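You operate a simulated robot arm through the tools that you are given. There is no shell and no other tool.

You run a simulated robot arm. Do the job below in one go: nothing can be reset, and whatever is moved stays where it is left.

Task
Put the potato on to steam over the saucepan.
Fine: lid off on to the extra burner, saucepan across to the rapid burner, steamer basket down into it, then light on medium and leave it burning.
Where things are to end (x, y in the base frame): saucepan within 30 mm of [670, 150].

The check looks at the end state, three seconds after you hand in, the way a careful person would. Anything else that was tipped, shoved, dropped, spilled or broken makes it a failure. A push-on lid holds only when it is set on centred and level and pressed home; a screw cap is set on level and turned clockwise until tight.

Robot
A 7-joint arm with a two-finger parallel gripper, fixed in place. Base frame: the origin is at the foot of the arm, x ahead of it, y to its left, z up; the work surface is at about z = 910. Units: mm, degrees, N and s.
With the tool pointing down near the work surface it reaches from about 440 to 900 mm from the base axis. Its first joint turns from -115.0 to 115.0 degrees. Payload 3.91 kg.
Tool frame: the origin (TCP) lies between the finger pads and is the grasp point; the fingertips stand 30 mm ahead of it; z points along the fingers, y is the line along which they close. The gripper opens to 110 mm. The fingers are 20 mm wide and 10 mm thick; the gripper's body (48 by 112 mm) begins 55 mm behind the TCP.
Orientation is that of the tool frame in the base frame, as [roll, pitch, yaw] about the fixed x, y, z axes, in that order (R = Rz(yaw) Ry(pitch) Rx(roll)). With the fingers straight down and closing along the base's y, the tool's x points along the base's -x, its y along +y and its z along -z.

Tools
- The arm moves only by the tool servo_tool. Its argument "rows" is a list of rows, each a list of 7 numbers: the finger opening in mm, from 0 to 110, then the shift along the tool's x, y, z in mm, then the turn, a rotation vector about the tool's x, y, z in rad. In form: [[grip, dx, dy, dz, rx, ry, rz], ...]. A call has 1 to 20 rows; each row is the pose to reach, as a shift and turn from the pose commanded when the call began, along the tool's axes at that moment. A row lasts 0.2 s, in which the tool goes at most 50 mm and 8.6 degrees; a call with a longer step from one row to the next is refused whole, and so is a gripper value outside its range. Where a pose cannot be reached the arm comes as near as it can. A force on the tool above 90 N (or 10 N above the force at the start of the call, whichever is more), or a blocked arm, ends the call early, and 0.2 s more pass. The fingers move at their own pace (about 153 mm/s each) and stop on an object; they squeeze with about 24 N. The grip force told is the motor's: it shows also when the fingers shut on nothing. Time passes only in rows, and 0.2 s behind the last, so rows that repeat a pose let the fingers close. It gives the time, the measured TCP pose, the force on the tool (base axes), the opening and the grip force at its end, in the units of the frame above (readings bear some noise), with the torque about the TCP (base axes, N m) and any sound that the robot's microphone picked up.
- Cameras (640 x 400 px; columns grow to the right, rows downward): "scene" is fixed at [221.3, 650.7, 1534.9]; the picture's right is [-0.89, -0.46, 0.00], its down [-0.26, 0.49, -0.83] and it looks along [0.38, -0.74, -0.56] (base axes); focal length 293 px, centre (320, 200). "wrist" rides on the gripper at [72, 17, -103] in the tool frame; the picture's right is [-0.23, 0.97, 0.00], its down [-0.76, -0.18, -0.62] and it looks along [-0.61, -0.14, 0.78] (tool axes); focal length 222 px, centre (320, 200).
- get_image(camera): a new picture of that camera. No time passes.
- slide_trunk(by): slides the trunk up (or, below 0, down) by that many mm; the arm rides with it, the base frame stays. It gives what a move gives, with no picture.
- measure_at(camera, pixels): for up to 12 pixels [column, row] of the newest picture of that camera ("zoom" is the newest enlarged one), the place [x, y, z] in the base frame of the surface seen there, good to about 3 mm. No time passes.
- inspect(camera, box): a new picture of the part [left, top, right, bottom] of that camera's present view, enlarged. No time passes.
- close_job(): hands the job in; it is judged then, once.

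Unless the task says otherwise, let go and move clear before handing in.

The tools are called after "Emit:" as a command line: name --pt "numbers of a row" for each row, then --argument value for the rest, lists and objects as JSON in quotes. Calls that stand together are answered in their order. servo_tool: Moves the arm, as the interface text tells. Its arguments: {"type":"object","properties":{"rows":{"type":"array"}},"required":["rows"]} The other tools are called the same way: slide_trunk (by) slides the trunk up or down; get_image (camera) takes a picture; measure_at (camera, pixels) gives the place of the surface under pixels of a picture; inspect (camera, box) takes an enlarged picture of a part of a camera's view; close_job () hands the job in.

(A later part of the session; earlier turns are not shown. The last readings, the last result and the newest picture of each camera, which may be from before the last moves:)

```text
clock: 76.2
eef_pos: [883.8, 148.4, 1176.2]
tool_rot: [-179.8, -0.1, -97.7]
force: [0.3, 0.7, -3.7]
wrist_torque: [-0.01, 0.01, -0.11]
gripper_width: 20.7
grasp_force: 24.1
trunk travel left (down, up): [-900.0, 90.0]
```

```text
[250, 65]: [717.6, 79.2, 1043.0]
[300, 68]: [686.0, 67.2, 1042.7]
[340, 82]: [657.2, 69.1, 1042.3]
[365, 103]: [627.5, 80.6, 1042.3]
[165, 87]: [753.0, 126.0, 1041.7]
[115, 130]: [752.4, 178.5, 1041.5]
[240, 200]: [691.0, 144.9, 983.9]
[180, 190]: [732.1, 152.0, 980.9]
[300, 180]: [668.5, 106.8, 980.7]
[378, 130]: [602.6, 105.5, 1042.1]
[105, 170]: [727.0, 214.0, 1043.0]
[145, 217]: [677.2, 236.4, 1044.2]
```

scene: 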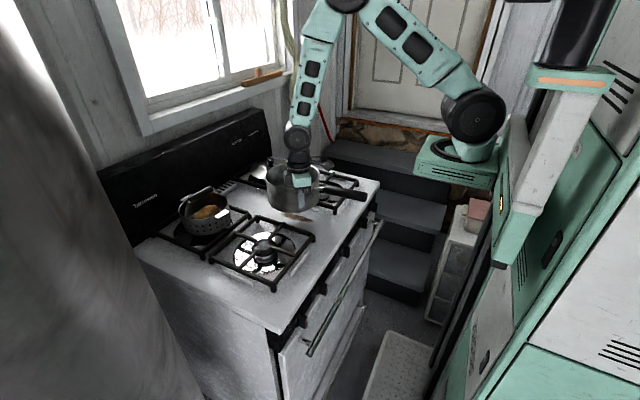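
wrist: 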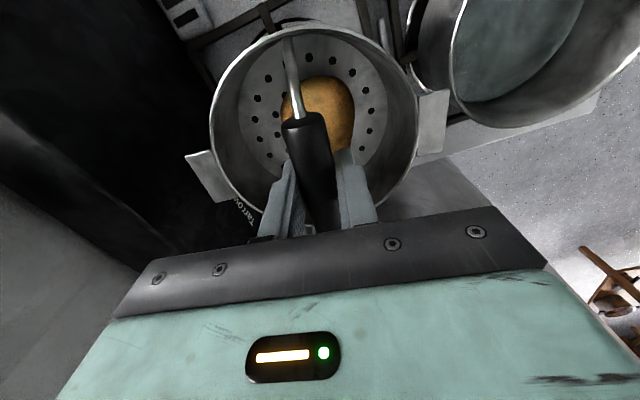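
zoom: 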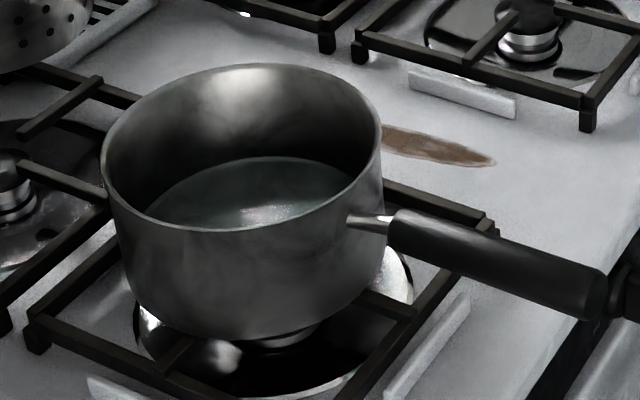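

The pan rim fits a circle centred [672.5,152], radius 84.5, z 1043. I'll carry the basket over it at a slightly higher level.

Emit:
servo_tool --pt "0 0.2 2 -1 0 0 0" --pt "0 0.7 6 -3 0 0 0" --pt "0 1.3 11.9 -6 0 0 0" --pt "0 2.2 19.9 -9 0 0 0" --pt "0 3.5 30.8 -10 0 0 0" --pt "0 5 44.7 -10 0 0 0" --pt "0 6.8 60.6 -10 0 0 0" --pt "0 8.7 77.5 -10 0 0 0" --pt "0 10.7 95.4 -10 0 0 0" --pt "0 12.7 113.3 -10 0 0 0" --pt "0 14.7 131.2 -10 0 0 0" --pt "0 16.6 148.1 -10 0 0 0" --pt "0 18.4 164 -10 0 0 0" --pt "0 19.9 177.9 -10 0 0 0" --pt "0 21.2 188.9 -10 0 0 0" --pt "0 22.1 196.8 -10 0 0 0" --pt "0 22.7 202.8 -10 0 0 0" --pt "0 23.2 206.8 -10 0 0 0" --pt "0 23.5 209.7 -10 0 0 0" --pt "0 23.7 211.5 -10 0 0 0"

Emit:
inspect --camera "scene" --box '[205, 130, 335, 280]'

Emit:
get_image --camera "wrist"

```text
clock: 80.4
eef_pos: [671.3, 151.5, 1184.3]
tool_rot: [-180.0, -0.2, -97.8]
force: [-0.1, -0.1, -4.2]
wrist_torque: [0.0, 0.04, 0.02]
gripper_width: 21.0
grasp_force: 24.0
trunk travel left (down, up): [-900.0, 90.0]
```

```text
2.67 times, centred on (270, 205) of scene
```

zoom: 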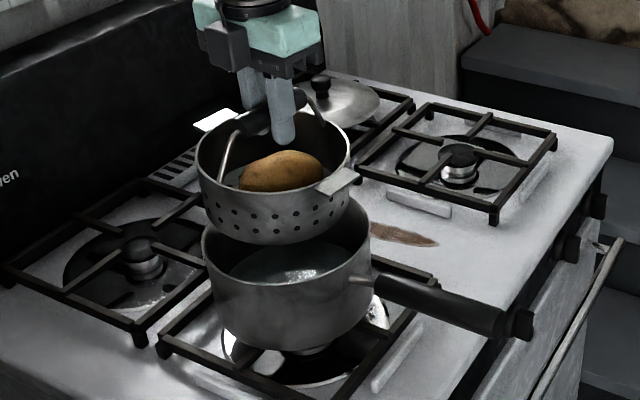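

```text
taken
```

wrist: 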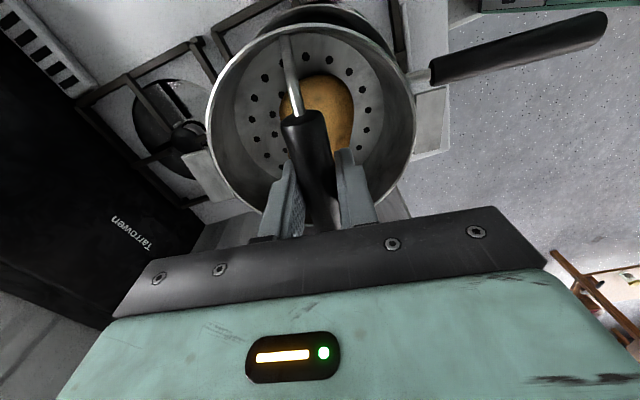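

The basket hangs over the pan. I'll measure lugs and rim to fine-tune centring.

Emit:
measure_at --camera "wrist" --pixels '[[446, 90], [448, 118], [443, 148], [432, 120], [185, 152], [200, 175], [218, 198], [207, 120], [300, 30], [345, 38], [260, 48], [232, 75]]'

Emit:
measure_at --camera "zoom" --pixels '[[340, 181], [352, 173], [330, 192], [215, 120], [197, 124], [236, 112], [198, 160], [205, 178], [230, 192], [270, 195], [305, 188], [345, 145]]'

```text
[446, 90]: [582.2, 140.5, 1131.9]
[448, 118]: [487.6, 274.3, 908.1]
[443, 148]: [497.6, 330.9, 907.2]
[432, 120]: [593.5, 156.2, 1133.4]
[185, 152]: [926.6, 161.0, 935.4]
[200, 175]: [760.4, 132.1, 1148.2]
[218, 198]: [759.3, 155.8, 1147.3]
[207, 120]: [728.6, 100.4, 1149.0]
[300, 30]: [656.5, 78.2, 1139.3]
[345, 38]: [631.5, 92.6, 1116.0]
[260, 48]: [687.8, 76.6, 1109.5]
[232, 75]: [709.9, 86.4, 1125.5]
```

```text
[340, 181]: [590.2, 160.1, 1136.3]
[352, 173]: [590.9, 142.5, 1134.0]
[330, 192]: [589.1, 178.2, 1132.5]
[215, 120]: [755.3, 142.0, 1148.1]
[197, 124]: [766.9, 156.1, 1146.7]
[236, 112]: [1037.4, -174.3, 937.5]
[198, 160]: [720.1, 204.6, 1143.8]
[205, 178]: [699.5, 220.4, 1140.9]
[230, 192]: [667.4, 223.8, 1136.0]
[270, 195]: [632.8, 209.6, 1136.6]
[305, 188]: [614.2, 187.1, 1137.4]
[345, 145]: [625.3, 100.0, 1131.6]
```

The basket centre is about [673.5,150], within 2 mm of the pan's, but the front lug hangs low (1132 vs 1148). I'll tilt the tool about 5° to level it and adjust the position slightly.

Emit:
servo_tool --pt "0 -0.7 -1 0 -0.03 0.004 0" --pt "0 -1.4 -2 0 -0.06 0.008 0" --pt "0 -1.8 -2.5 0 -0.086 0.012 0" --pt "0 -1.8 -2.5 0 -0.086 0.012 0"

Emit:
inspect --camera "scene" --box '[205, 130, 335, 280]'

Emit:
measure_at --camera "zoom" --pixels '[[340, 179], [352, 171], [330, 190], [215, 120], [199, 126], [228, 114], [198, 160], [205, 178], [230, 192], [270, 195], [305, 186], [318, 115]]'

Emit:
get_image --camera "wrist"

```text
clock: 81.4
eef_pos: [674.0, 152.8, 1185.1]
tool_rot: [175.1, -0.8, -97.6]
force: [0.7, -0.6, -3.8]
wrist_torque: [0.0, -0.04, 0.05]
gripper_width: 21.3
grasp_force: 24.1
trunk travel left (down, up): [-900.0, 90.0]
```

```text
2.67 times, centred on (270, 205) of scene
```

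zoom: 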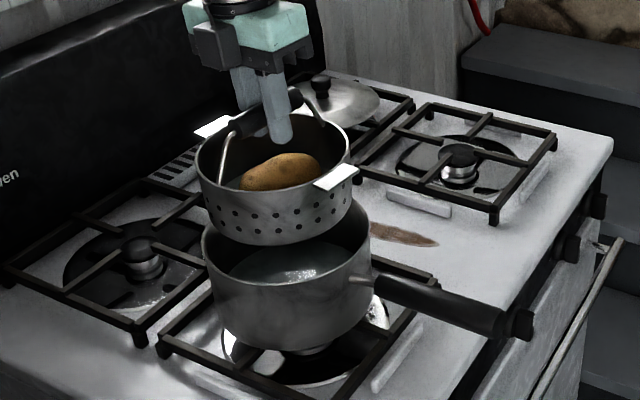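

```text
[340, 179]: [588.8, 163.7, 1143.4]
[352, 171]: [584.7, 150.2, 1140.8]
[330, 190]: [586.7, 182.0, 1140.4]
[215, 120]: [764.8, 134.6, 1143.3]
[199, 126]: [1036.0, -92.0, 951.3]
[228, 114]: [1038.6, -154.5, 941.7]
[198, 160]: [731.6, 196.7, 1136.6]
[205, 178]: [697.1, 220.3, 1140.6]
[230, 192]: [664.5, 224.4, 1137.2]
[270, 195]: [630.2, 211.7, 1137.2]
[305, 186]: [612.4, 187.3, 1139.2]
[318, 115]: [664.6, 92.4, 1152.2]
```

```text
taken
```

wrist: 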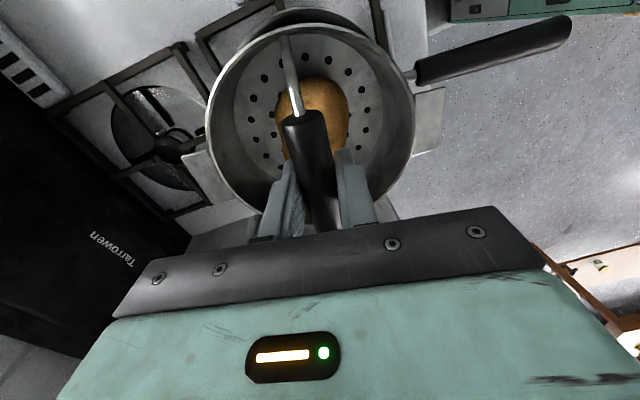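

The basket is now level (front lug 1141, rear 1143). I'll measure the lug edges closely for the final centring.

Emit:
inspect --camera "scene" --box '[270, 180, 350, 220]'

Emit:
measure_at --camera "wrist" --pixels '[[443, 92], [441, 118], [437, 145], [416, 110], [187, 160], [198, 180], [215, 202], [206, 120], [412, 85], [395, 185], [290, 30], [330, 27]]'

Emit:
inspect --camera "scene" --box '[265, 160, 345, 220]'

Emit:
inspect --camera "wrist" --box '[170, 0, 460, 230]'

```text
8.00 times, centred on (310, 200) of scene
```

zoom: 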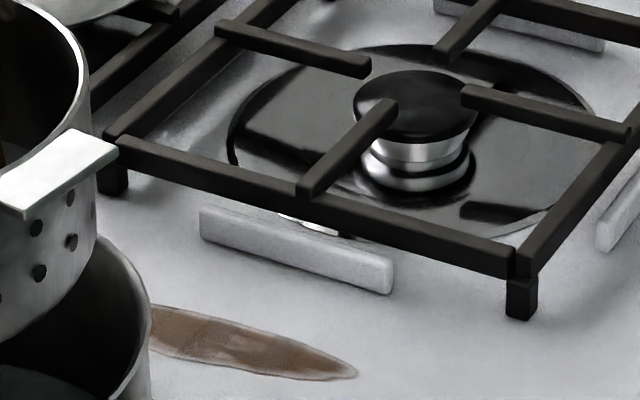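

```text
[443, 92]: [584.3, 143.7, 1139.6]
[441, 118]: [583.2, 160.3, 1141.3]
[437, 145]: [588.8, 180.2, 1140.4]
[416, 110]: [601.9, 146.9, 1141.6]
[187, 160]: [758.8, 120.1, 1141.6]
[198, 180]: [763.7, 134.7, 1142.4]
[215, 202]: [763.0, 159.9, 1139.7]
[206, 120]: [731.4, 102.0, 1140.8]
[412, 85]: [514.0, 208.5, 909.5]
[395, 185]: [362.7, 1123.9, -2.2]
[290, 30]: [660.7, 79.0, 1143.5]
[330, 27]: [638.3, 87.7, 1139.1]
```

```text
6.67 times, centred on (305, 190) of scene
```

zoom: 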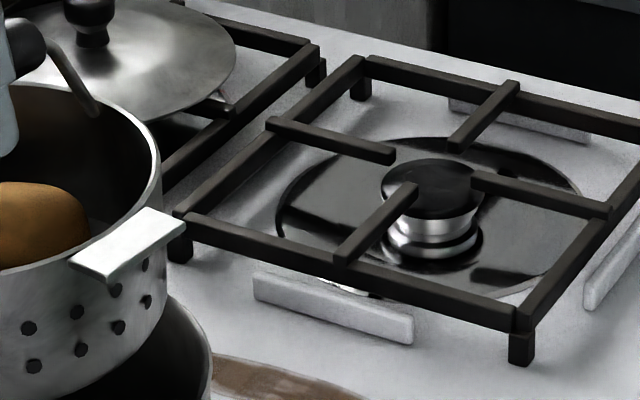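

```text
1.74 times, centred on (315, 115) of wrist
```

zoom: 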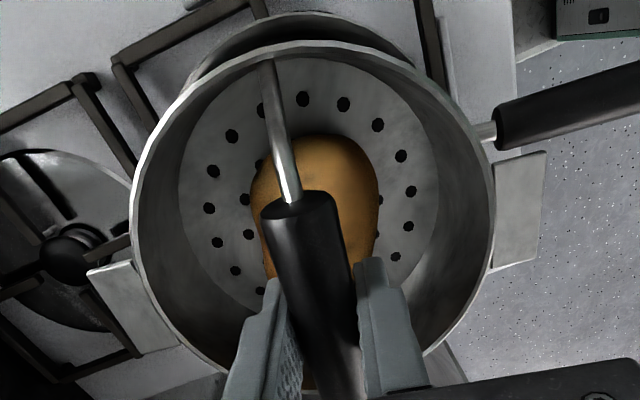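

Basket centre ≈ [673.5,150.5] against the pan's [672.5,152], well within the lug overlap. I'll lower 85 mm straight down, compensating for the tool tilt.

Emit:
servo_tool --pt "0 0 -0.2 2 0 0 0" --pt "0 -0.1 -0.5 6 0 0 0" --pt "0 -0.1 -1.0 12 0 0 0" --pt "0 -0.2 -1.6 18.9 0 0 0" --pt "0 -0.3 -2.3 26.9 0 0 0" --pt "0 -0.4 -3.0 34.9 0 0 0" --pt "0 -0.5 -3.7 42.8 0 0 0" --pt "0 -0.6 -4.4 50.8 0 0 0" --pt "0 -0.7 -5.1 58.8 0 0 0" --pt "0 -0.8 -5.7 65.7 0 0 0" --pt "0 -0.8 -6.2 71.7 0 0 0" --pt "0 -0.9 -6.7 76.7 0 0 0" --pt "0 -0.9 -7.0 80.7 0 0 0" --pt "0 -1.0 -7.3 83.7 0 0 0" --pt "0 -1.0 -7.3 84.7 0 0 0"

Emit:
inspect --camera "scene" --box '[205, 150, 335, 280]'

Emit:
get_image --camera "wrist"

```text
clock: 84.6
eef_pos: [674.8, 153.1, 1099.5]
tool_rot: [175.0, -0.7, -97.7]
force: [-0.1, 0.3, -2.4]
wrist_torque: [-0.01, -0.03, 0.01]
gripper_width: 20.8
grasp_force: 23.7
trunk travel left (down, up): [-900.0, 90.0]
```

```text
3.08 times, centred on (270, 215) of scene
```

zoom: 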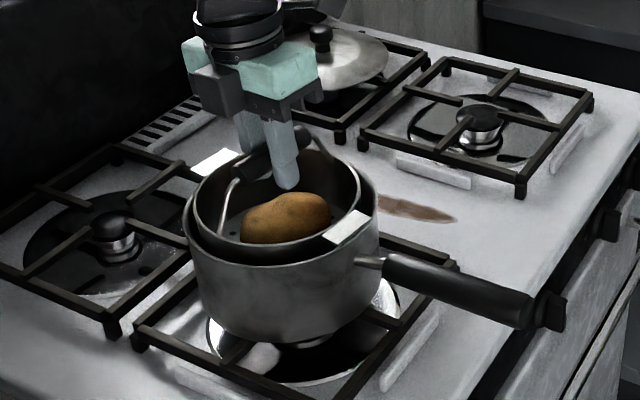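

```text
taken
```

wrist: 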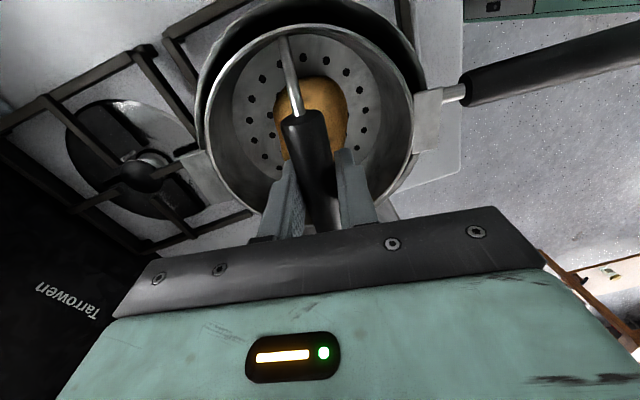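

The basket is nested inside the pan with both lugs just above the rim. I'll lower in 1–2 mm steps until the rim takes the load.

Emit:
servo_tool --pt "0 0 -0.2 2 0 0 0" --pt "0 0 -0.4 4 0 0 0" --pt "0 0 -0.5 6 0 0 0" --pt "0 0 -0.6 7 0 0 0" --pt "0 0 -0.7 8 0 0 0"

Emit:
inspect --camera "scene" --box '[205, 170, 325, 270]'

```text
clock: 85.8
eef_pos: [673.7, 151.9, 1092.3]
tool_rot: [175.1, -0.7, -97.7]
force: [0.2, 0.0, -2.0]
wrist_torque: [0.04, 0.07, -0.05]
gripper_width: 21.2
grasp_force: 24.0
trunk travel left (down, up): [-900.0, 90.0]
```

```text
4.00 times, centred on (265, 220) of scene
```

zoom: 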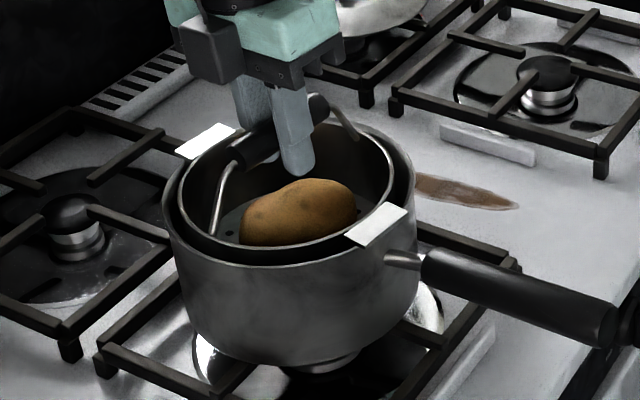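

Emit:
measure_at --camera "zoom" --pixels '[[375, 225], [395, 212], [360, 238], [205, 140], [190, 148], [225, 130], [250, 262], [300, 262], [180, 215], [405, 180], [190, 180], [270, 250]]'

Emit:
servo_tool --pt "0 0 -0.1 1 0 0 0" --pt "0 0 -0.2 2 0 0 0" --pt "0 0 -0.2 2 0 0 0"

```text
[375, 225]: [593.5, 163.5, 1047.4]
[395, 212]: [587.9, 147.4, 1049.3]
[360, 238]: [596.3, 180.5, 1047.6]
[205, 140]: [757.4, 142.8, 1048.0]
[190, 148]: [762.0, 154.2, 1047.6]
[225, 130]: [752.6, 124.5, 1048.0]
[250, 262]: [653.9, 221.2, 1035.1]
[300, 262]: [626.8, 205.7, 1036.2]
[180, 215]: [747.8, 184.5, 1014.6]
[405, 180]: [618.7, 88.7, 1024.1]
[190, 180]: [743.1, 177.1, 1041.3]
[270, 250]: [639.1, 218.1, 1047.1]
```

```text
clock: 86.6
eef_pos: [675.7, 152.8, 1090.9]
tool_rot: [175.2, -0.7, -97.7]
force: [-1.7, -1.5, 15.6]
wrist_torque: [0.3, 0.05, 0.3]
gripper_width: 20.9
grasp_force: 24.7
trunk travel left (down, up): [-900.0, 90.0]
```

The lugs have seated on the rim (+15.6 N). I'll ease up 1.2 mm and read, then release.

Emit:
servo_tool --pt "0 0 0 -0.6 0 0 0" --pt "0 0 0.1 -1.2 0 0 0" --pt "0 0 0.1 -1.4 0 0 0"

Emit:
inspect --camera "scene" --box '[205, 170, 325, 270]'

Emit:
measure_at --camera "zoom" --pixels '[[375, 225], [395, 212], [360, 238], [205, 142], [190, 150], [225, 132]]'

```text
clock: 87.4
eef_pos: [673.0, 152.9, 1091.4]
tool_rot: [175.0, -0.8, -97.7]
force: [1.8, 0.0, 7.1]
wrist_torque: [0.21, -0.02, -0.29]
gripper_width: 20.9
grasp_force: 23.9
trunk travel left (down, up): [-900.0, 90.0]
```

```text
4.00 times, centred on (265, 220) of scene
```

zoom: 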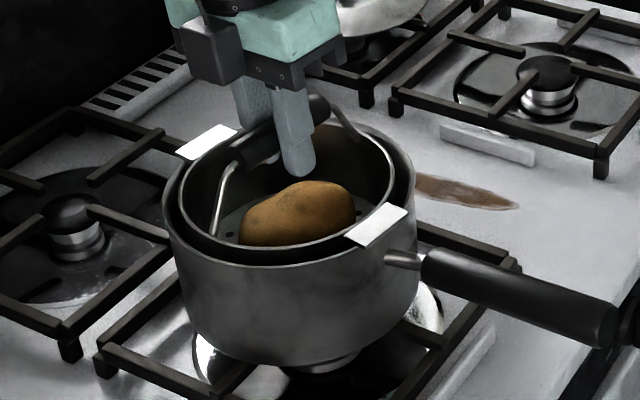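

```text
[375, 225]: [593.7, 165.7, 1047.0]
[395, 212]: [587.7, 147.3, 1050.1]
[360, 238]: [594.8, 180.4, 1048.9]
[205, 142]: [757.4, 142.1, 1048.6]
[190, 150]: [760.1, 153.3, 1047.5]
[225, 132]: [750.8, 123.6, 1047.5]
```

Both lugs lie level at about 1048 on the rim. I'll ease a touch more, open the fingers and rise along the tool axis.

Emit:
servo_tool --pt "0 0 0 -0.8 0 0 0" --pt "24 0 0 -0.8 0 0 0" --pt "34 0 0 -0.8 0 0 0" --pt "46 0 0 -0.8 0 0 0" --pt "46 0 0 -0.8 0 0 0" --pt "46 0 0 -15 0 0 0" --pt "46 0 0 -45 0 0 0" --pt "46 0 0 -90 0 0 0" --pt "46 0 0 -135 0 0 0" --pt "46 0 0 -180 0 0 0" --pt "46 0 0 -180 0.05 0 0" --pt "46 0 0 -180 0.086 -0.012 0" --pt "46 0 0 -180 0.086 -0.012 0"

Emit:
inspect --camera "scene" --box '[205, 150, 335, 280]'

Emit:
get_image --camera "wrist"

```text
clock: 90.2
eef_pos: [689.6, 153.6, 1270.1]
tool_rot: [-179.9, -0.1, -97.8]
force: [0.8, -0.1, -0.7]
wrist_torque: [-0.01, 0.0, 0.0]
gripper_width: 46.0
grasp_force: 0.1
trunk travel left (down, up): [-900.0, 90.0]
```

```text
3.08 times, centred on (270, 215) of scene
```

zoom: 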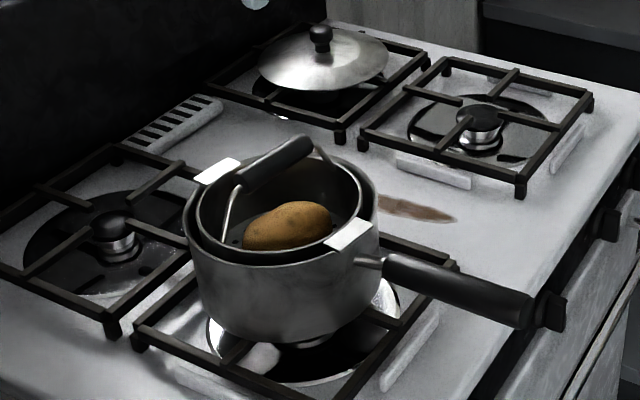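

```text
taken
```

wrist: 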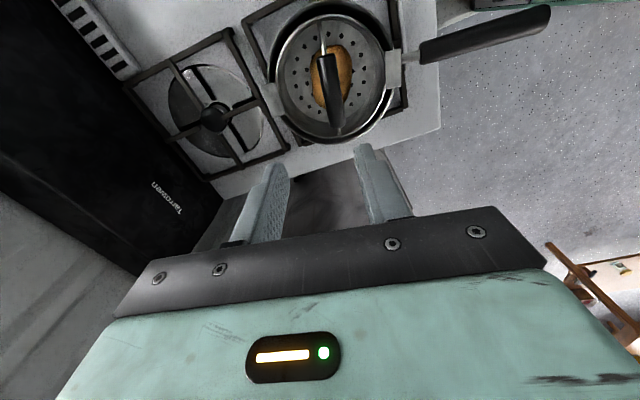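

The basket and potato rest level in the pan, and I'm clear. Next is the RAPID knob; I'll measure the pan handle's end and the knob area, while turning the wrist back to its neutral yaw.

Emit:
measure_at --camera "zoom" --pixels '[[530, 290], [525, 315], [400, 258], [552, 310], [300, 225], [350, 235], [215, 170], [275, 165]]'

Emit:
servo_tool --pt "46 0 0 0 0 0 0.145" --pt "46 0 0 0 0 0 0.29" --pt "46 0 0 0 0 0 0.435" --pt "46 0 0 0 0 0 0.58" --pt "46 0 0 0 0 0 0.725" --pt "46 0 0 0 0 0 0.87" --pt "46 0 0 0 0 0 1.015" --pt "46 0 0 0 0 0 1.16" --pt "46 0 0 0 0 0 1.305" --pt "46 0 0 0 0 0 1.434" --pt "46 0 0 0 0 0 1.434"

```text
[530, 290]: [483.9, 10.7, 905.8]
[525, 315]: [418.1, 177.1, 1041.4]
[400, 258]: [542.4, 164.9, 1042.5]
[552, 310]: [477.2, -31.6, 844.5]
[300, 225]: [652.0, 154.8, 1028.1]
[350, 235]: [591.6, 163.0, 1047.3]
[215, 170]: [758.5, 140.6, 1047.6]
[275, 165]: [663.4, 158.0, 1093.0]
```

```text
clock: 92.6
eef_pos: [690.8, 152.1, 1270.6]
tool_rot: [-179.9, 0.0, -180.0]
force: [0.3, -0.9, 0.1]
wrist_torque: [0.05, -0.01, -0.01]
gripper_width: 45.8
grasp_force: 0.1
trunk travel left (down, up): [-900.0, 90.0]
```

The wrist is back to neutral and the pan handle ends at [418,177,1041]. I'll move back toward [520,250,1270] and look for obstacles on the left side.

Emit:
servo_tool --pt "46 40 20 0 0 0 0" --pt "46 80 45 0 0 0 0" --pt "46 120 70 0 0 0 0" --pt "46 150 90 0 0 0 0" --pt "46 170 100 0 0 0 0" --pt "46 170 100 0 0 0 0"

Emit:
get_image --camera "wrist"

Emit:
get_image --camera "scene"

Emit:
measure_at --camera "wrist" --pixels '[[450, 60], [500, 100], [550, 150], [600, 60], [430, 150], [600, 200], [420, 20], [400, 40], [350, 20], [300, 30], [450, 10], [550, 20]]'

Emit:
measure_at --camera "scene" --pixels '[[50, 100], [90, 250], [130, 300], [180, 390], [100, 370], [20, 300], [60, 200], [250, 330], [270, 360], [385, 360], [440, 280], [470, 220]]'

```text
clock: 94.0
eef_pos: [520.1, 252.8, 1271.2]
tool_rot: [-179.9, 0.1, -179.9]
force: [0.3, 0.5, 0.1]
wrist_torque: [0.0, 0.02, -0.04]
gripper_width: 46.0
grasp_force: 0.1
trunk travel left (down, up): [-900.0, 90.0]
```

```text
taken
```

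wrist: 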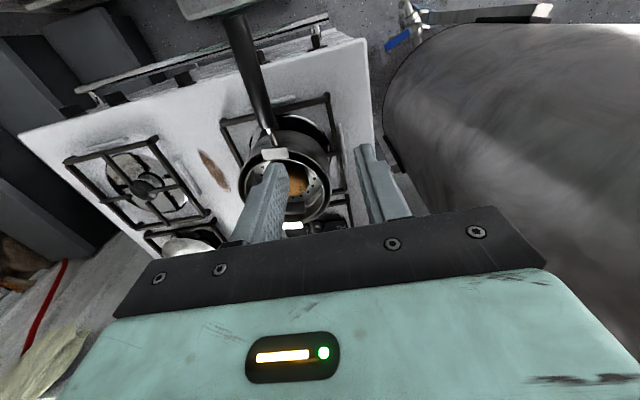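

```text
taken
```

scene: 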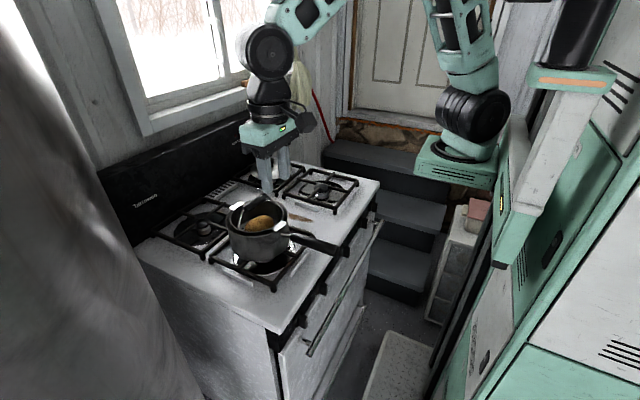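

```text
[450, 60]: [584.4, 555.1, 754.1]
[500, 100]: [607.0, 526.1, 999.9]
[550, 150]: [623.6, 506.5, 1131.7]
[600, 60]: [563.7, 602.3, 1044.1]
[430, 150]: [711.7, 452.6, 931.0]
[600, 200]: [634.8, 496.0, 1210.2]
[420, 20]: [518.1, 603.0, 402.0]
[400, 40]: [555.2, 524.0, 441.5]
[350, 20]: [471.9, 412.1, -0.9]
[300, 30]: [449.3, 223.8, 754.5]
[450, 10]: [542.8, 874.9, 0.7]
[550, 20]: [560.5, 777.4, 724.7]
```

```text
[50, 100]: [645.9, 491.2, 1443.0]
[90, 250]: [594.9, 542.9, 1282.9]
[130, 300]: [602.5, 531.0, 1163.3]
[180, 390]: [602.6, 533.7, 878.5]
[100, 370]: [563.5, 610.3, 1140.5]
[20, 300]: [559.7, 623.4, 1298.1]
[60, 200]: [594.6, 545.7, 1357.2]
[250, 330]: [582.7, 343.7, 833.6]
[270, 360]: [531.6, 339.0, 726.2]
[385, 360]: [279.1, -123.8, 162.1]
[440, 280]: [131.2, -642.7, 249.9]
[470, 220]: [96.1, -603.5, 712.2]
```

The grey cylinder stands at x > 555, y > 450, clear of my path. I notice a blue valve lever on the gas line at wrist (405,35); I'll zoom in on it and on the knobs.

Emit:
inspect --camera "wrist" --box '[360, 0, 560, 80]'

Emit:
inspect --camera "wrist" --box '[60, 10, 380, 140]'

```text
3.20 times, centred on (460, 40) of wrist
```

zoom: 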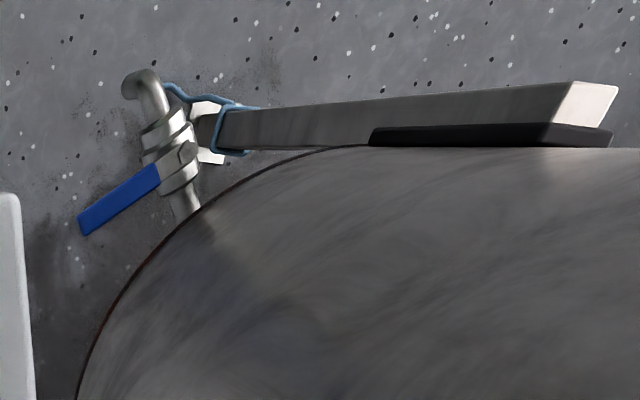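

```text
2.00 times, centred on (220, 75) of wrist
```

zoom: 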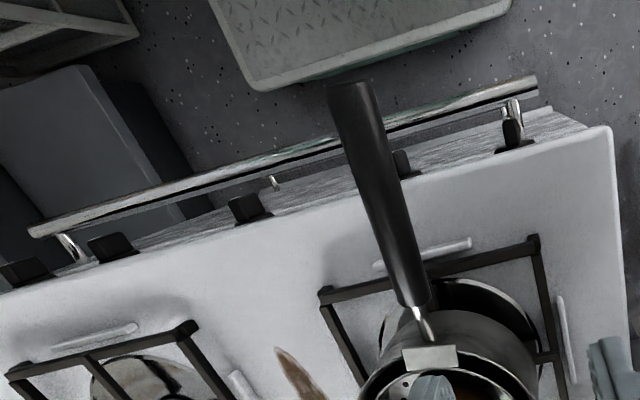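

That valve belongs to the tank behind, not the job. I'll move to [460,300,1130] in front-left of the stove, tool still down.

Emit:
servo_tool --pt "46 20 15 30 0 0 0" --pt "46 40 30 70 0 0 0" --pt "46 60 47 110 0 0 0" --pt "46 60 47 140 0 0 0" --pt "46 60 47 140 0 0 0"

Emit:
servo_tool --pt "46 8 0 20 0 -0.14 0" --pt "46 16 0 40 0 -0.28 0" --pt "46 24 0 60 0 -0.42 0" --pt "46 32 0 80 0 -0.56 0" --pt "46 40 0 100 0 -0.7 0" --pt "46 40 0 100 0 -0.7 0"

Emit:
get_image --camera "scene"

Emit:
get_image --camera "wrist"

```text
clock: 95.2
eef_pos: [460.3, 299.9, 1130.9]
tool_rot: [-180.0, 0.1, -179.8]
force: [0.5, -0.7, -0.3]
wrist_torque: [-0.02, 0.01, 0.04]
gripper_width: 45.8
grasp_force: 0.1
trunk travel left (down, up): [-900.0, 90.0]
```

```text
clock: 96.1
eef_pos: [536.5, 256.1, 1104.7]
tool_rot: [172.9, 26.0, 161.1]
force: [-1.2, 0.5, 0.0]
wrist_torque: [-0.04, -0.04, -0.03]
gripper_width: 46.0
grasp_force: 0.1
trunk travel left (down, up): [-900.0, 90.0]
stopped in row 4: the arm was blocked; the commanded pose is now the measured one
```

```text
taken
```

scene: 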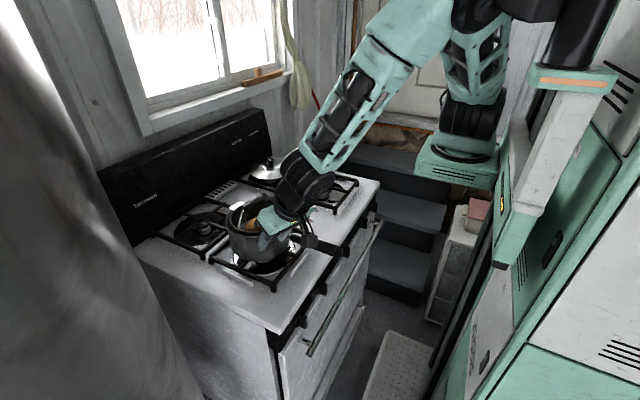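

```text
taken
```

wrist: 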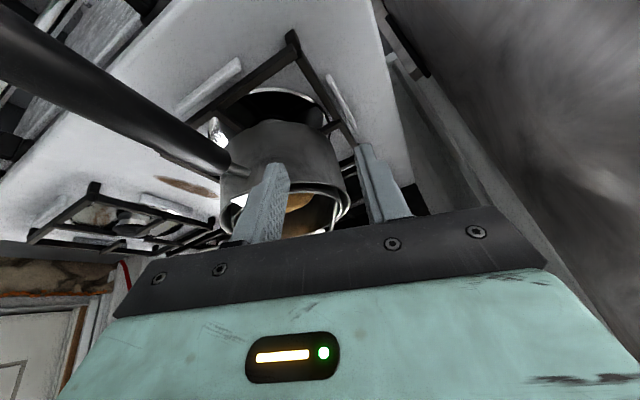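

The arm jammed partway at [537,256,1105] in an awkward pose (no contact force; the pan looks untouched). Tilting far forward there isn't workable, so I'll back straight up and re-level the tool, then work the knob with the tool pointing down.

Emit:
servo_tool --pt "46 -18 4.5 -36 0 0 0" --pt "46 -36 9 -72 0 0 0" --pt "46 -53 13.3 -107 0 0 0" --pt "46 -61 15.5 -125 0.011 0.117 -0.074" --pt "46 -66 16.7 -134 0.023 0.235 -0.148" --pt "46 -66 16.7 -134 0.034 0.352 -0.222" --pt "46 -66 16.7 -134 0.046 0.469 -0.296" --pt "46 -66 16.7 -134 0.046 0.469 -0.296"

Emit:
get_image --camera "scene"

Emit:
get_image --camera "wrist"

```text
clock: 97.9
eef_pos: [536.7, 255.9, 1249.1]
tool_rot: [-179.3, -0.1, -179.5]
force: [0.2, 0.2, -0.1]
wrist_torque: [0.01, -0.01, 0.0]
gripper_width: 46.0
grasp_force: 0.1
trunk travel left (down, up): [-900.0, 90.0]
```

```text
taken
```

scene: 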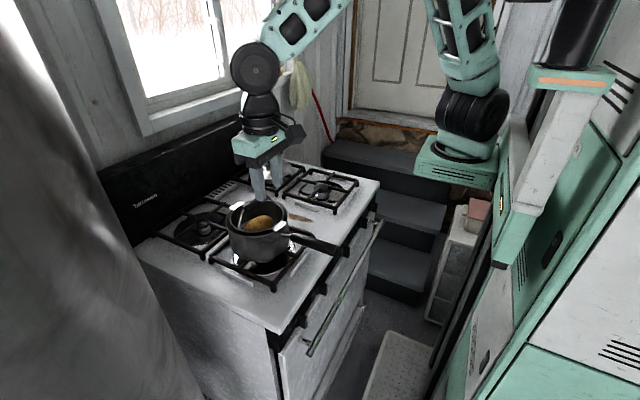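

```text
taken
```

wrist: 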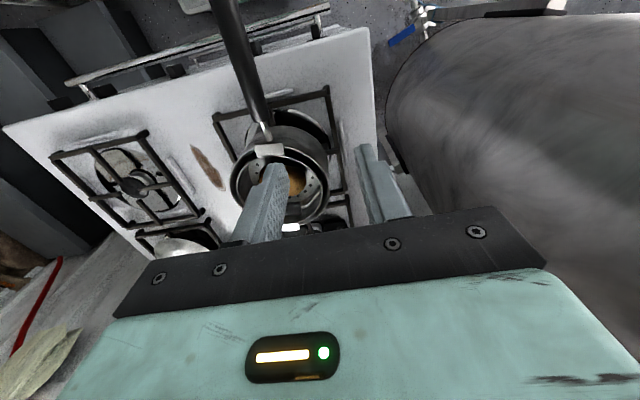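

Recovered to [537,256,1249], tool vertical. I'll move to [460,262] and lower the trunk 150 mm so the arm works the knob in a comfortable downward posture.

Emit:
servo_tool --pt "46 20 3 0 0 0 0" --pt "46 45 6 0 0 0 0" --pt "46 65 8 0 0 0 0" --pt "46 77 10 0 0 0 0" --pt "46 77 10 0 0 0 0"

Emit:
slide_trunk --by -150

Emit:
get_image --camera "wrist"

Emit:
inspect --camera "wrist" --box '[180, 0, 440, 160]'

```text
clock: 99.1
eef_pos: [459.2, 265.9, 1247.2]
tool_rot: [-179.2, -0.1, -179.7]
force: [0.0, 0.4, -0.2]
wrist_torque: [-0.01, 0.02, -0.01]
gripper_width: 46.1
grasp_force: 0.1
trunk travel left (down, up): [-900.0, 90.0]
```

```text
clock: 100.9
eef_pos: [459.0, 265.9, 1098.7]
tool_rot: [-179.2, -0.1, -179.6]
force: [0.2, -0.4, 0.2]
wrist_torque: [0.0, -0.02, -0.01]
gripper_width: 46.2
grasp_force: 0.0
trunk travel left (down, up): [-750.0, 240.0]
```

```text
taken
```

wrist: 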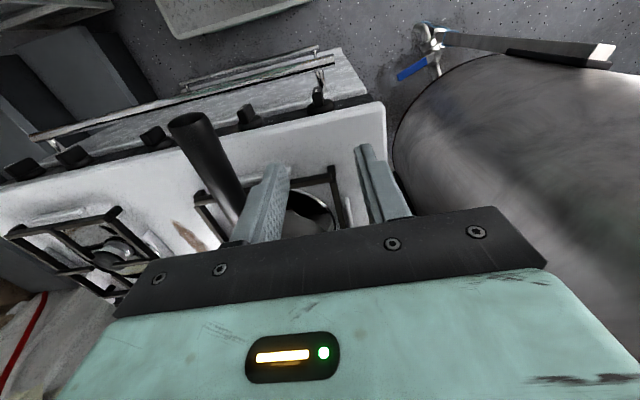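

```text
2.46 times, centred on (310, 80) of wrist
```

zoom: 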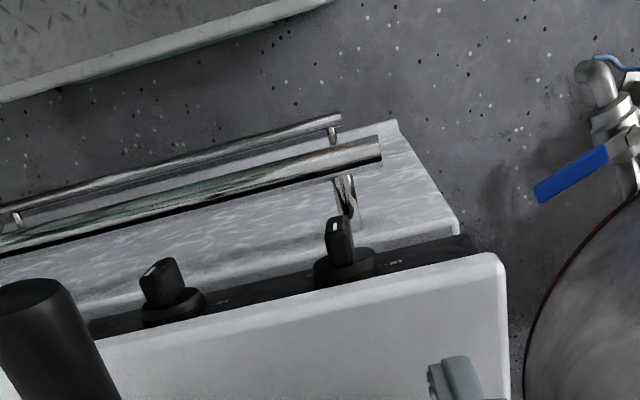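

I'm at [459,266,1099] above the panel's left end; the RAPID knob shows at zoom (340,250). I'll measure it in detail.

Emit:
measure_at --camera "zoom" --pixels '[[338, 220], [332, 240], [350, 240], [341, 262], [330, 222], [346, 222], [318, 270], [376, 265], [345, 252], [338, 252], [160, 265], [420, 255]]'

Emit:
inspect --camera "wrist" --box '[290, 80, 350, 120]'

Emit:
measure_at --camera "zoom" --pixels '[[300, 40], [280, 100], [320, 100], [300, 150], [250, 60], [340, 60], [300, 200], [250, 220], [380, 210], [260, 160], [340, 150], [320, 250]]'

```text
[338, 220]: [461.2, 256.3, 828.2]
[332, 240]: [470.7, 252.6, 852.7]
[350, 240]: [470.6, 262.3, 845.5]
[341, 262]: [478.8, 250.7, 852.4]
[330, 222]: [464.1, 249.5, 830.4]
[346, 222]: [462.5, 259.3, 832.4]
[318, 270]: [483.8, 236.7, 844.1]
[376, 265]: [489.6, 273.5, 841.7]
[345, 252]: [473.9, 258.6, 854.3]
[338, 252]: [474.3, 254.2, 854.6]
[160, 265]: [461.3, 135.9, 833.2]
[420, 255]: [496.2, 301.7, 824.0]
```

```text
10.00 times, centred on (320, 100) of wrist
```

zoom: 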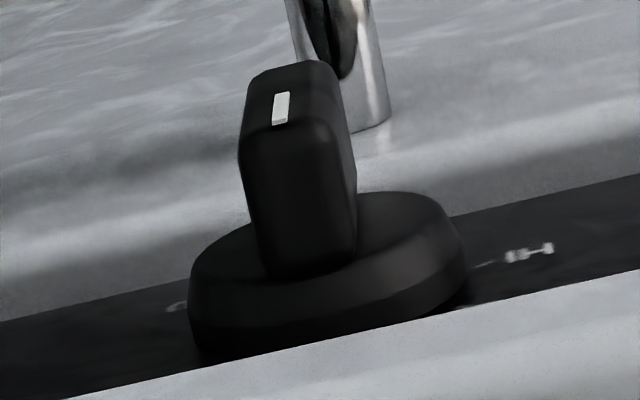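

```text
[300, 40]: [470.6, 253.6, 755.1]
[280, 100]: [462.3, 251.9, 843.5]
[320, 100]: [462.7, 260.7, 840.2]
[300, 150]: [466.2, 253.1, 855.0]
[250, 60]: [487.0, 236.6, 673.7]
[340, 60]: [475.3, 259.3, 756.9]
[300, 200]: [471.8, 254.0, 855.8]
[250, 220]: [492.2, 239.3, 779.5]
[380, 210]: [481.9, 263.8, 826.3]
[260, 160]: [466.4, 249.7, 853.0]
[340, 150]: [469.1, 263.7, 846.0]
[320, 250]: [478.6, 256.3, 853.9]
```

The RAPID knob's bar is vertical with its mark at top (OFF): centre about y 255, z 837, front at x 461, top at 855. Before descending I'll check the gripper's shape (a black block near it) in the scene view.

Emit:
inspect --camera "scene" --box '[220, 120, 360, 300]'

Emit:
get_image --camera "scene"

```text
2.22 times, centred on (290, 210) of scene
```

zoom: 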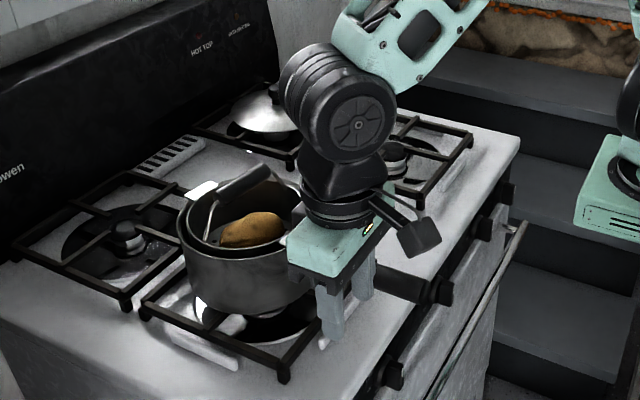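

```text
taken
```

scene: 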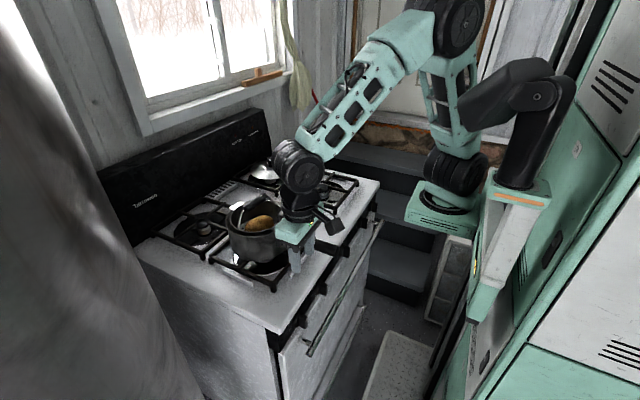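

The block sits on the tool's -x side and would foul the counter edge with the tool straight down, so I'd rather point the tool horizontally at the knob. The inner reach improves when the arm sits higher relative to the trunk, so I'll raise the tool 150 mm and drop the trunk 150 mm, then tilt in small steps.

Emit:
servo_tool --pt "46 0 0 -40 0 0 0" --pt "46 0 0 -80 0 0 0" --pt "46 0 0 -120 0 0 0" --pt "46 0 0 -150 0 0 0" --pt "46 0 0 -190 0 0 0" --pt "46 0 0 -230 0 0 0" --pt "46 0 0 -250 0 0 0" --pt "46 0 0 -250 0 0 0"

Emit:
slide_trunk --by -200

Emit:
servo_tool --pt "46 5 0 0 0 -0.14 0" --pt "46 10 0 0 0 -0.28 0" --pt "46 10 0 0 0 -0.28 0"

```text
clock: 102.7
eef_pos: [460.0, 268.9, 1348.1]
tool_rot: [-179.2, -0.2, -179.6]
force: [-0.7, -0.1, 0.2]
wrist_torque: [-0.02, -0.02, 0.01]
gripper_width: 46.1
grasp_force: 0.0
trunk travel left (down, up): [-750.0, 240.0]
```

```text
clock: 104.9
eef_pos: [460.4, 269.5, 1147.8]
tool_rot: [-179.2, -0.2, -179.6]
force: [0.1, -0.3, -0.9]
wrist_torque: [0.02, -0.01, 0.02]
gripper_width: 46.1
grasp_force: 0.1
trunk travel left (down, up): [-550.0, 440.0]
```

```text
clock: 105.7
eef_pos: [450.1, 269.6, 1146.8]
tool_rot: [-179.1, 16.0, -179.4]
force: [0.6, 0.1, -0.1]
wrist_torque: [0.01, 0.01, -0.01]
gripper_width: 45.9
grasp_force: 0.0
trunk travel left (down, up): [-550.0, 440.0]
```

Tilting works here with no warnings (16° at [450,270,1147]). I'll continue to tilt in small steps.

Emit:
servo_tool --pt "46 0 0 0 0 -0.14 0" --pt "46 0 0 0 0 -0.28 0" --pt "46 0 0 0 0 -0.42 0" --pt "46 0 0 0 0 -0.42 0"

```text
clock: 106.7
eef_pos: [449.4, 269.4, 1147.2]
tool_rot: [-179.0, 40.0, -178.9]
force: [-0.6, 1.1, 0.0]
wrist_torque: [0.0, -0.01, 0.0]
gripper_width: 46.1
grasp_force: 0.0
trunk travel left (down, up): [-550.0, 440.0]
```

Emit:
servo_tool --pt "46 0 0 0 0 -0.14 0" --pt "46 0 0 0 0 -0.28 0" --pt "46 0 0 0 0 -0.42 0" --pt "46 0 0 0 0 -0.42 0"

Emit:
get_image --camera "scene"

```text
clock: 107.7
eef_pos: [455.3, 268.7, 1151.3]
tool_rot: [-179.7, 64.2, 179.9]
force: [-0.5, -0.5, -0.2]
wrist_torque: [0.01, 0.03, 0.0]
gripper_width: 46.0
grasp_force: 0.0
trunk travel left (down, up): [-550.0, 440.0]
```

```text
taken
```

scene: 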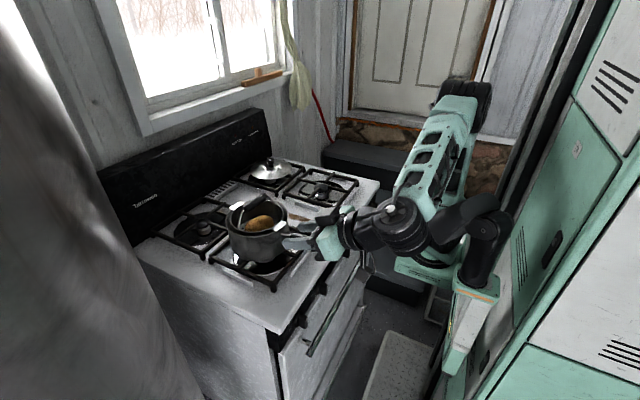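

64° is reached with only a few mm of drift. I'll go on to fully horizontal in small steps.

Emit:
servo_tool --pt "46 0 0 0 0 -0.12 0" --pt "46 0 0 0 0 -0.24 0" --pt "46 0 0 0 0 -0.24 0"

```text
clock: 108.5
eef_pos: [468.0, 261.5, 1158.4]
tool_rot: [175.1, 78.1, 172.6]
force: [-0.8, -1.0, 0.1]
wrist_torque: [0.02, 0.01, 0.02]
gripper_width: 46.1
grasp_force: 0.1
trunk travel left (down, up): [-550.0, 440.0]
```

At 78° it starts to drift ([468,262,1158], yaw off 7°), so the arm is near a limit at this height. I'll test whether the horizontal pose is easier lower relative to the trunk by moving down 150 mm while straightening.

Emit:
servo_tool --pt "46 39 0 -2 0 0 0" --pt "46 78 0 -4 0 0 0" --pt "46 116 0 -5 0 0 0" --pt "46 154 0.7 -6.6 0 0 0" --pt "46 154 0.7 -6.6 0 0 0"

```text
clock: 109.9
eef_pos: [443.7, 248.0, 999.6]
tool_rot: [-173.3, 78.8, -178.0]
force: [0.1, -0.3, 0.2]
wrist_torque: [0.0, -0.04, -0.01]
gripper_width: 46.3
grasp_force: 0.0
trunk travel left (down, up): [-550.0, 440.0]
stopped in row 5: the arm was blocked; the commanded pose is now the measured one
```

It's blocked near [444,248,1000] with no contact force. I'll look at how the arm is posed.

Emit:
inspect --camera "scene" --box '[220, 80, 620, 330]'

Emit:
get_image --camera "wrist"

```text
1.60 times, centred on (420, 205) of scene
```

zoom: 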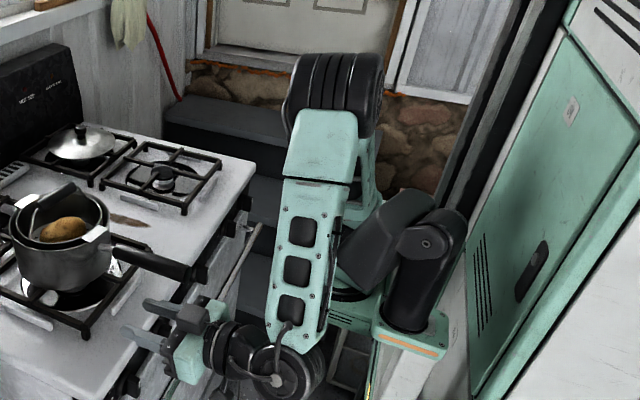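

```text
taken
```

wrist: 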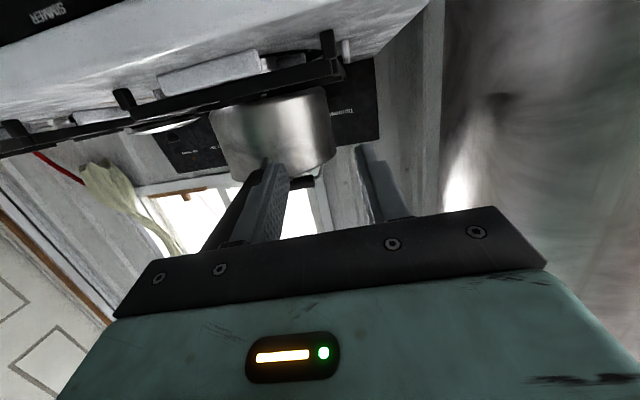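

The elbow is fully folded here; it needs the wrist much lower relative to the trunk, so the trunk should go back up instead. I'll back out upward and return the tool to vertical.

Emit:
servo_tool --pt "46 -48 5 -13 0 0 0" --pt "46 -97 10.5 -27 0 0 0" --pt "46 -145 15.7 -40 0 0 0" --pt "46 -145 15.7 -40 -0.0074 0.1375 -0.0051" --pt "46 -145 15.7 -40 -0.0148 0.275 -0.0102" --pt "46 -145 15.7 -40 -0.0222 0.4125 -0.0153" --pt "46 -145 15.7 -40 -0.0296 0.55 -0.0204" --pt "46 -145 15.7 -40 -0.037 0.6875 -0.0255" --pt "46 -145 15.7 -40 -0.0444 0.825 -0.0306" --pt "46 -145 15.7 -40 -0.0518 0.9625 -0.0357" --pt "46 -145 15.7 -40 -0.0592 1.1 -0.0408" --pt "46 -145 15.7 -40 -0.0666 1.2375 -0.0459" --pt "46 -145 15.7 -40 -0.074 1.375 -0.051" --pt "46 -145 15.7 -40 -0.074 1.375 -0.051"

```text
refused: row 2 steps farther than a row can; nothing moved
```

Emit:
servo_tool --pt "46 -36 4 -10 0 0 0" --pt "46 -73 8 -20 0 0 0" --pt "46 -109 12 -30 0 0 0" --pt "46 -145 15.7 -40 0 0 0" --pt "46 -145 15.7 -40 -0.0074 0.1375 -0.0051" --pt "46 -145 15.7 -40 -0.0148 0.275 -0.0102" --pt "46 -145 15.7 -40 -0.0222 0.4125 -0.0153" --pt "46 -145 15.7 -40 -0.0296 0.55 -0.0204" --pt "46 -145 15.7 -40 -0.037 0.6875 -0.0255" --pt "46 -145 15.7 -40 -0.0444 0.825 -0.0306" --pt "46 -145 15.7 -40 -0.0518 0.9625 -0.0357" --pt "46 -145 15.7 -40 -0.0592 1.1 -0.0408" --pt "46 -145 15.7 -40 -0.0666 1.2375 -0.0459" --pt "46 -145 15.7 -40 -0.074 1.375 -0.051" --pt "46 -145 15.7 -40 -0.074 1.375 -0.051"

Emit:
get_image --camera "scene"

```text
clock: 111.0
eef_pos: [493.3, 230.9, 1136.2]
tool_rot: [-161.5, 77.2, -175.6]
force: [0.5, -0.1, 1.3]
wrist_torque: [-0.02, 0.04, -0.01]
gripper_width: 46.0
grasp_force: 0.0
trunk travel left (down, up): [-550.0, 440.0]
stopped in row 5: the arm was blocked; the commanded pose is now the measured one
```

```text
taken
```

scene: 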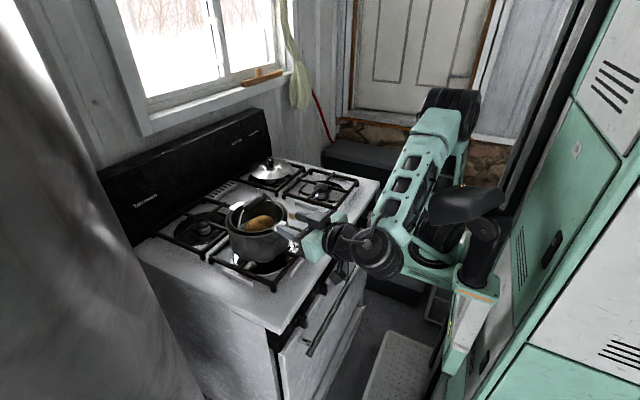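

It's caught again at [493,231,1136], still without contact and above the pan handle. I'll rotate back toward vertical in small portions while easing upward and away.

Emit:
servo_tool --pt "46 -7 2 -5 -0.022 0.134 -0.015" --pt "46 -15 4 -9 -0.044 0.268 -0.03" --pt "46 -22 6.5 -14 -0.066 0.402 -0.046" --pt "46 -22 6.5 -14 -0.066 0.402 -0.046"

```text
clock: 112.0
eef_pos: [477.0, 246.0, 1166.6]
tool_rot: [-173.3, 54.2, 177.6]
force: [0.0, -0.3, 0.3]
wrist_torque: [-0.02, 0.0, 0.01]
gripper_width: 45.7
grasp_force: 0.0
trunk travel left (down, up): [-550.0, 440.0]
```

That works: 54° at [477,246,1167]. I'll complete the return to vertical and rise a little.

Emit:
servo_tool --pt "46 -3 2.4 -6 -0.0183 0.1347 -0.0134" --pt "46 -6 4.8 -12 -0.0366 0.2693 -0.0269" --pt "46 -9 7.2 -18 -0.0549 0.404 -0.0403" --pt "46 -12.5 9.5 -24 -0.0731 0.5386 -0.0537" --pt "46 -16 12 -30 -0.0914 0.6733 -0.0671" --pt "46 -19 14.5 -36 -0.1097 0.8079 -0.0806" --pt "46 -22 16.7 -40 -0.128 0.9426 -0.094" --pt "46 -22 16.7 -40 -0.128 0.9426 -0.094"

Emit:
get_image --camera "scene"

```text
clock: 113.8
eef_pos: [461.4, 266.1, 1204.9]
tool_rot: [-179.9, -0.1, 179.8]
force: [-0.2, 0.7, 0.1]
wrist_torque: [0.01, 0.03, 0.0]
gripper_width: 46.1
grasp_force: 0.2
trunk travel left (down, up): [-550.0, 440.0]
```

```text
taken
```

scene: 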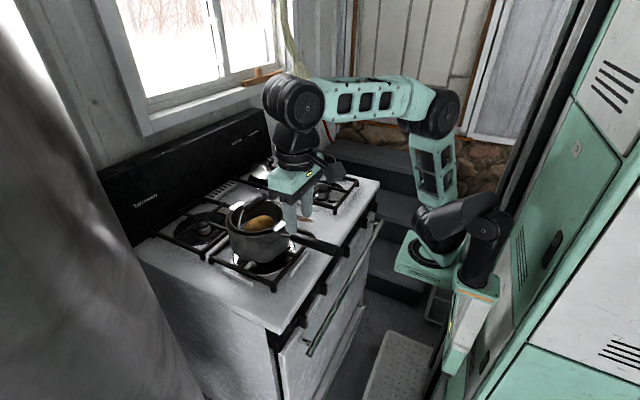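

The tool is vertical again at [461,266,1205] and the pan is undisturbed. I'll go down at y = 300, then raise the trunk fully so that the wrist hangs low relative to the shoulder.

Emit:
servo_tool --pt "46 0 20 20 0 0 0" --pt "46 0 34 60 0 0 0" --pt "46 0 34 105 0 0 0" --pt "46 0 34 150 0 0 0" --pt "46 0 34 195 0 0 0" --pt "46 0 34 200 0 0 0"

Emit:
slide_trunk --by 380

Emit:
servo_tool --pt "46 0 0 45 0 0 0" --pt "46 0 0 90 0 0 0" --pt "46 0 0 135 0 0 0" --pt "46 0 0 180 0 0 0" --pt "46 0 0 225 0 0 0" --pt "46 0 0 270 0 0 0" --pt "46 0 0 300 0 0 0" --pt "46 0 0 300 0 0 0"

Emit:
get_image --camera "scene"

```text
clock: 115.2
eef_pos: [462.3, 301.2, 1006.0]
tool_rot: [-179.9, 0.1, 179.9]
force: [-0.5, 0.1, 0.5]
wrist_torque: [0.01, 0.02, 0.0]
gripper_width: 45.7
grasp_force: 0.0
trunk travel left (down, up): [-550.0, 440.0]
```

```text
clock: 118.8
eef_pos: [462.5, 300.9, 1385.0]
tool_rot: [-179.9, 0.0, 179.9]
force: [-0.3, 1.0, -0.2]
wrist_torque: [-0.01, 0.01, 0.04]
gripper_width: 45.7
grasp_force: 0.0
trunk travel left (down, up): [-930.0, 60.0]
```

```text
clock: 120.6
eef_pos: [462.4, 299.7, 1084.9]
tool_rot: [-179.9, 0.1, 179.8]
force: [-0.2, 0.4, 0.3]
wrist_torque: [0.0, 0.0, -0.02]
gripper_width: 45.9
grasp_force: 0.1
trunk travel left (down, up): [-930.0, 60.0]
```

```text
taken
```

scene: 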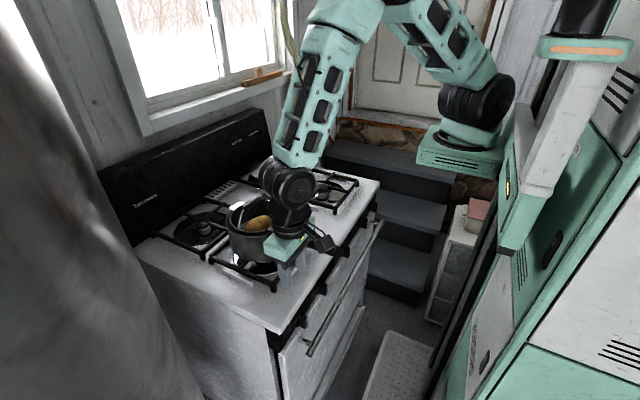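

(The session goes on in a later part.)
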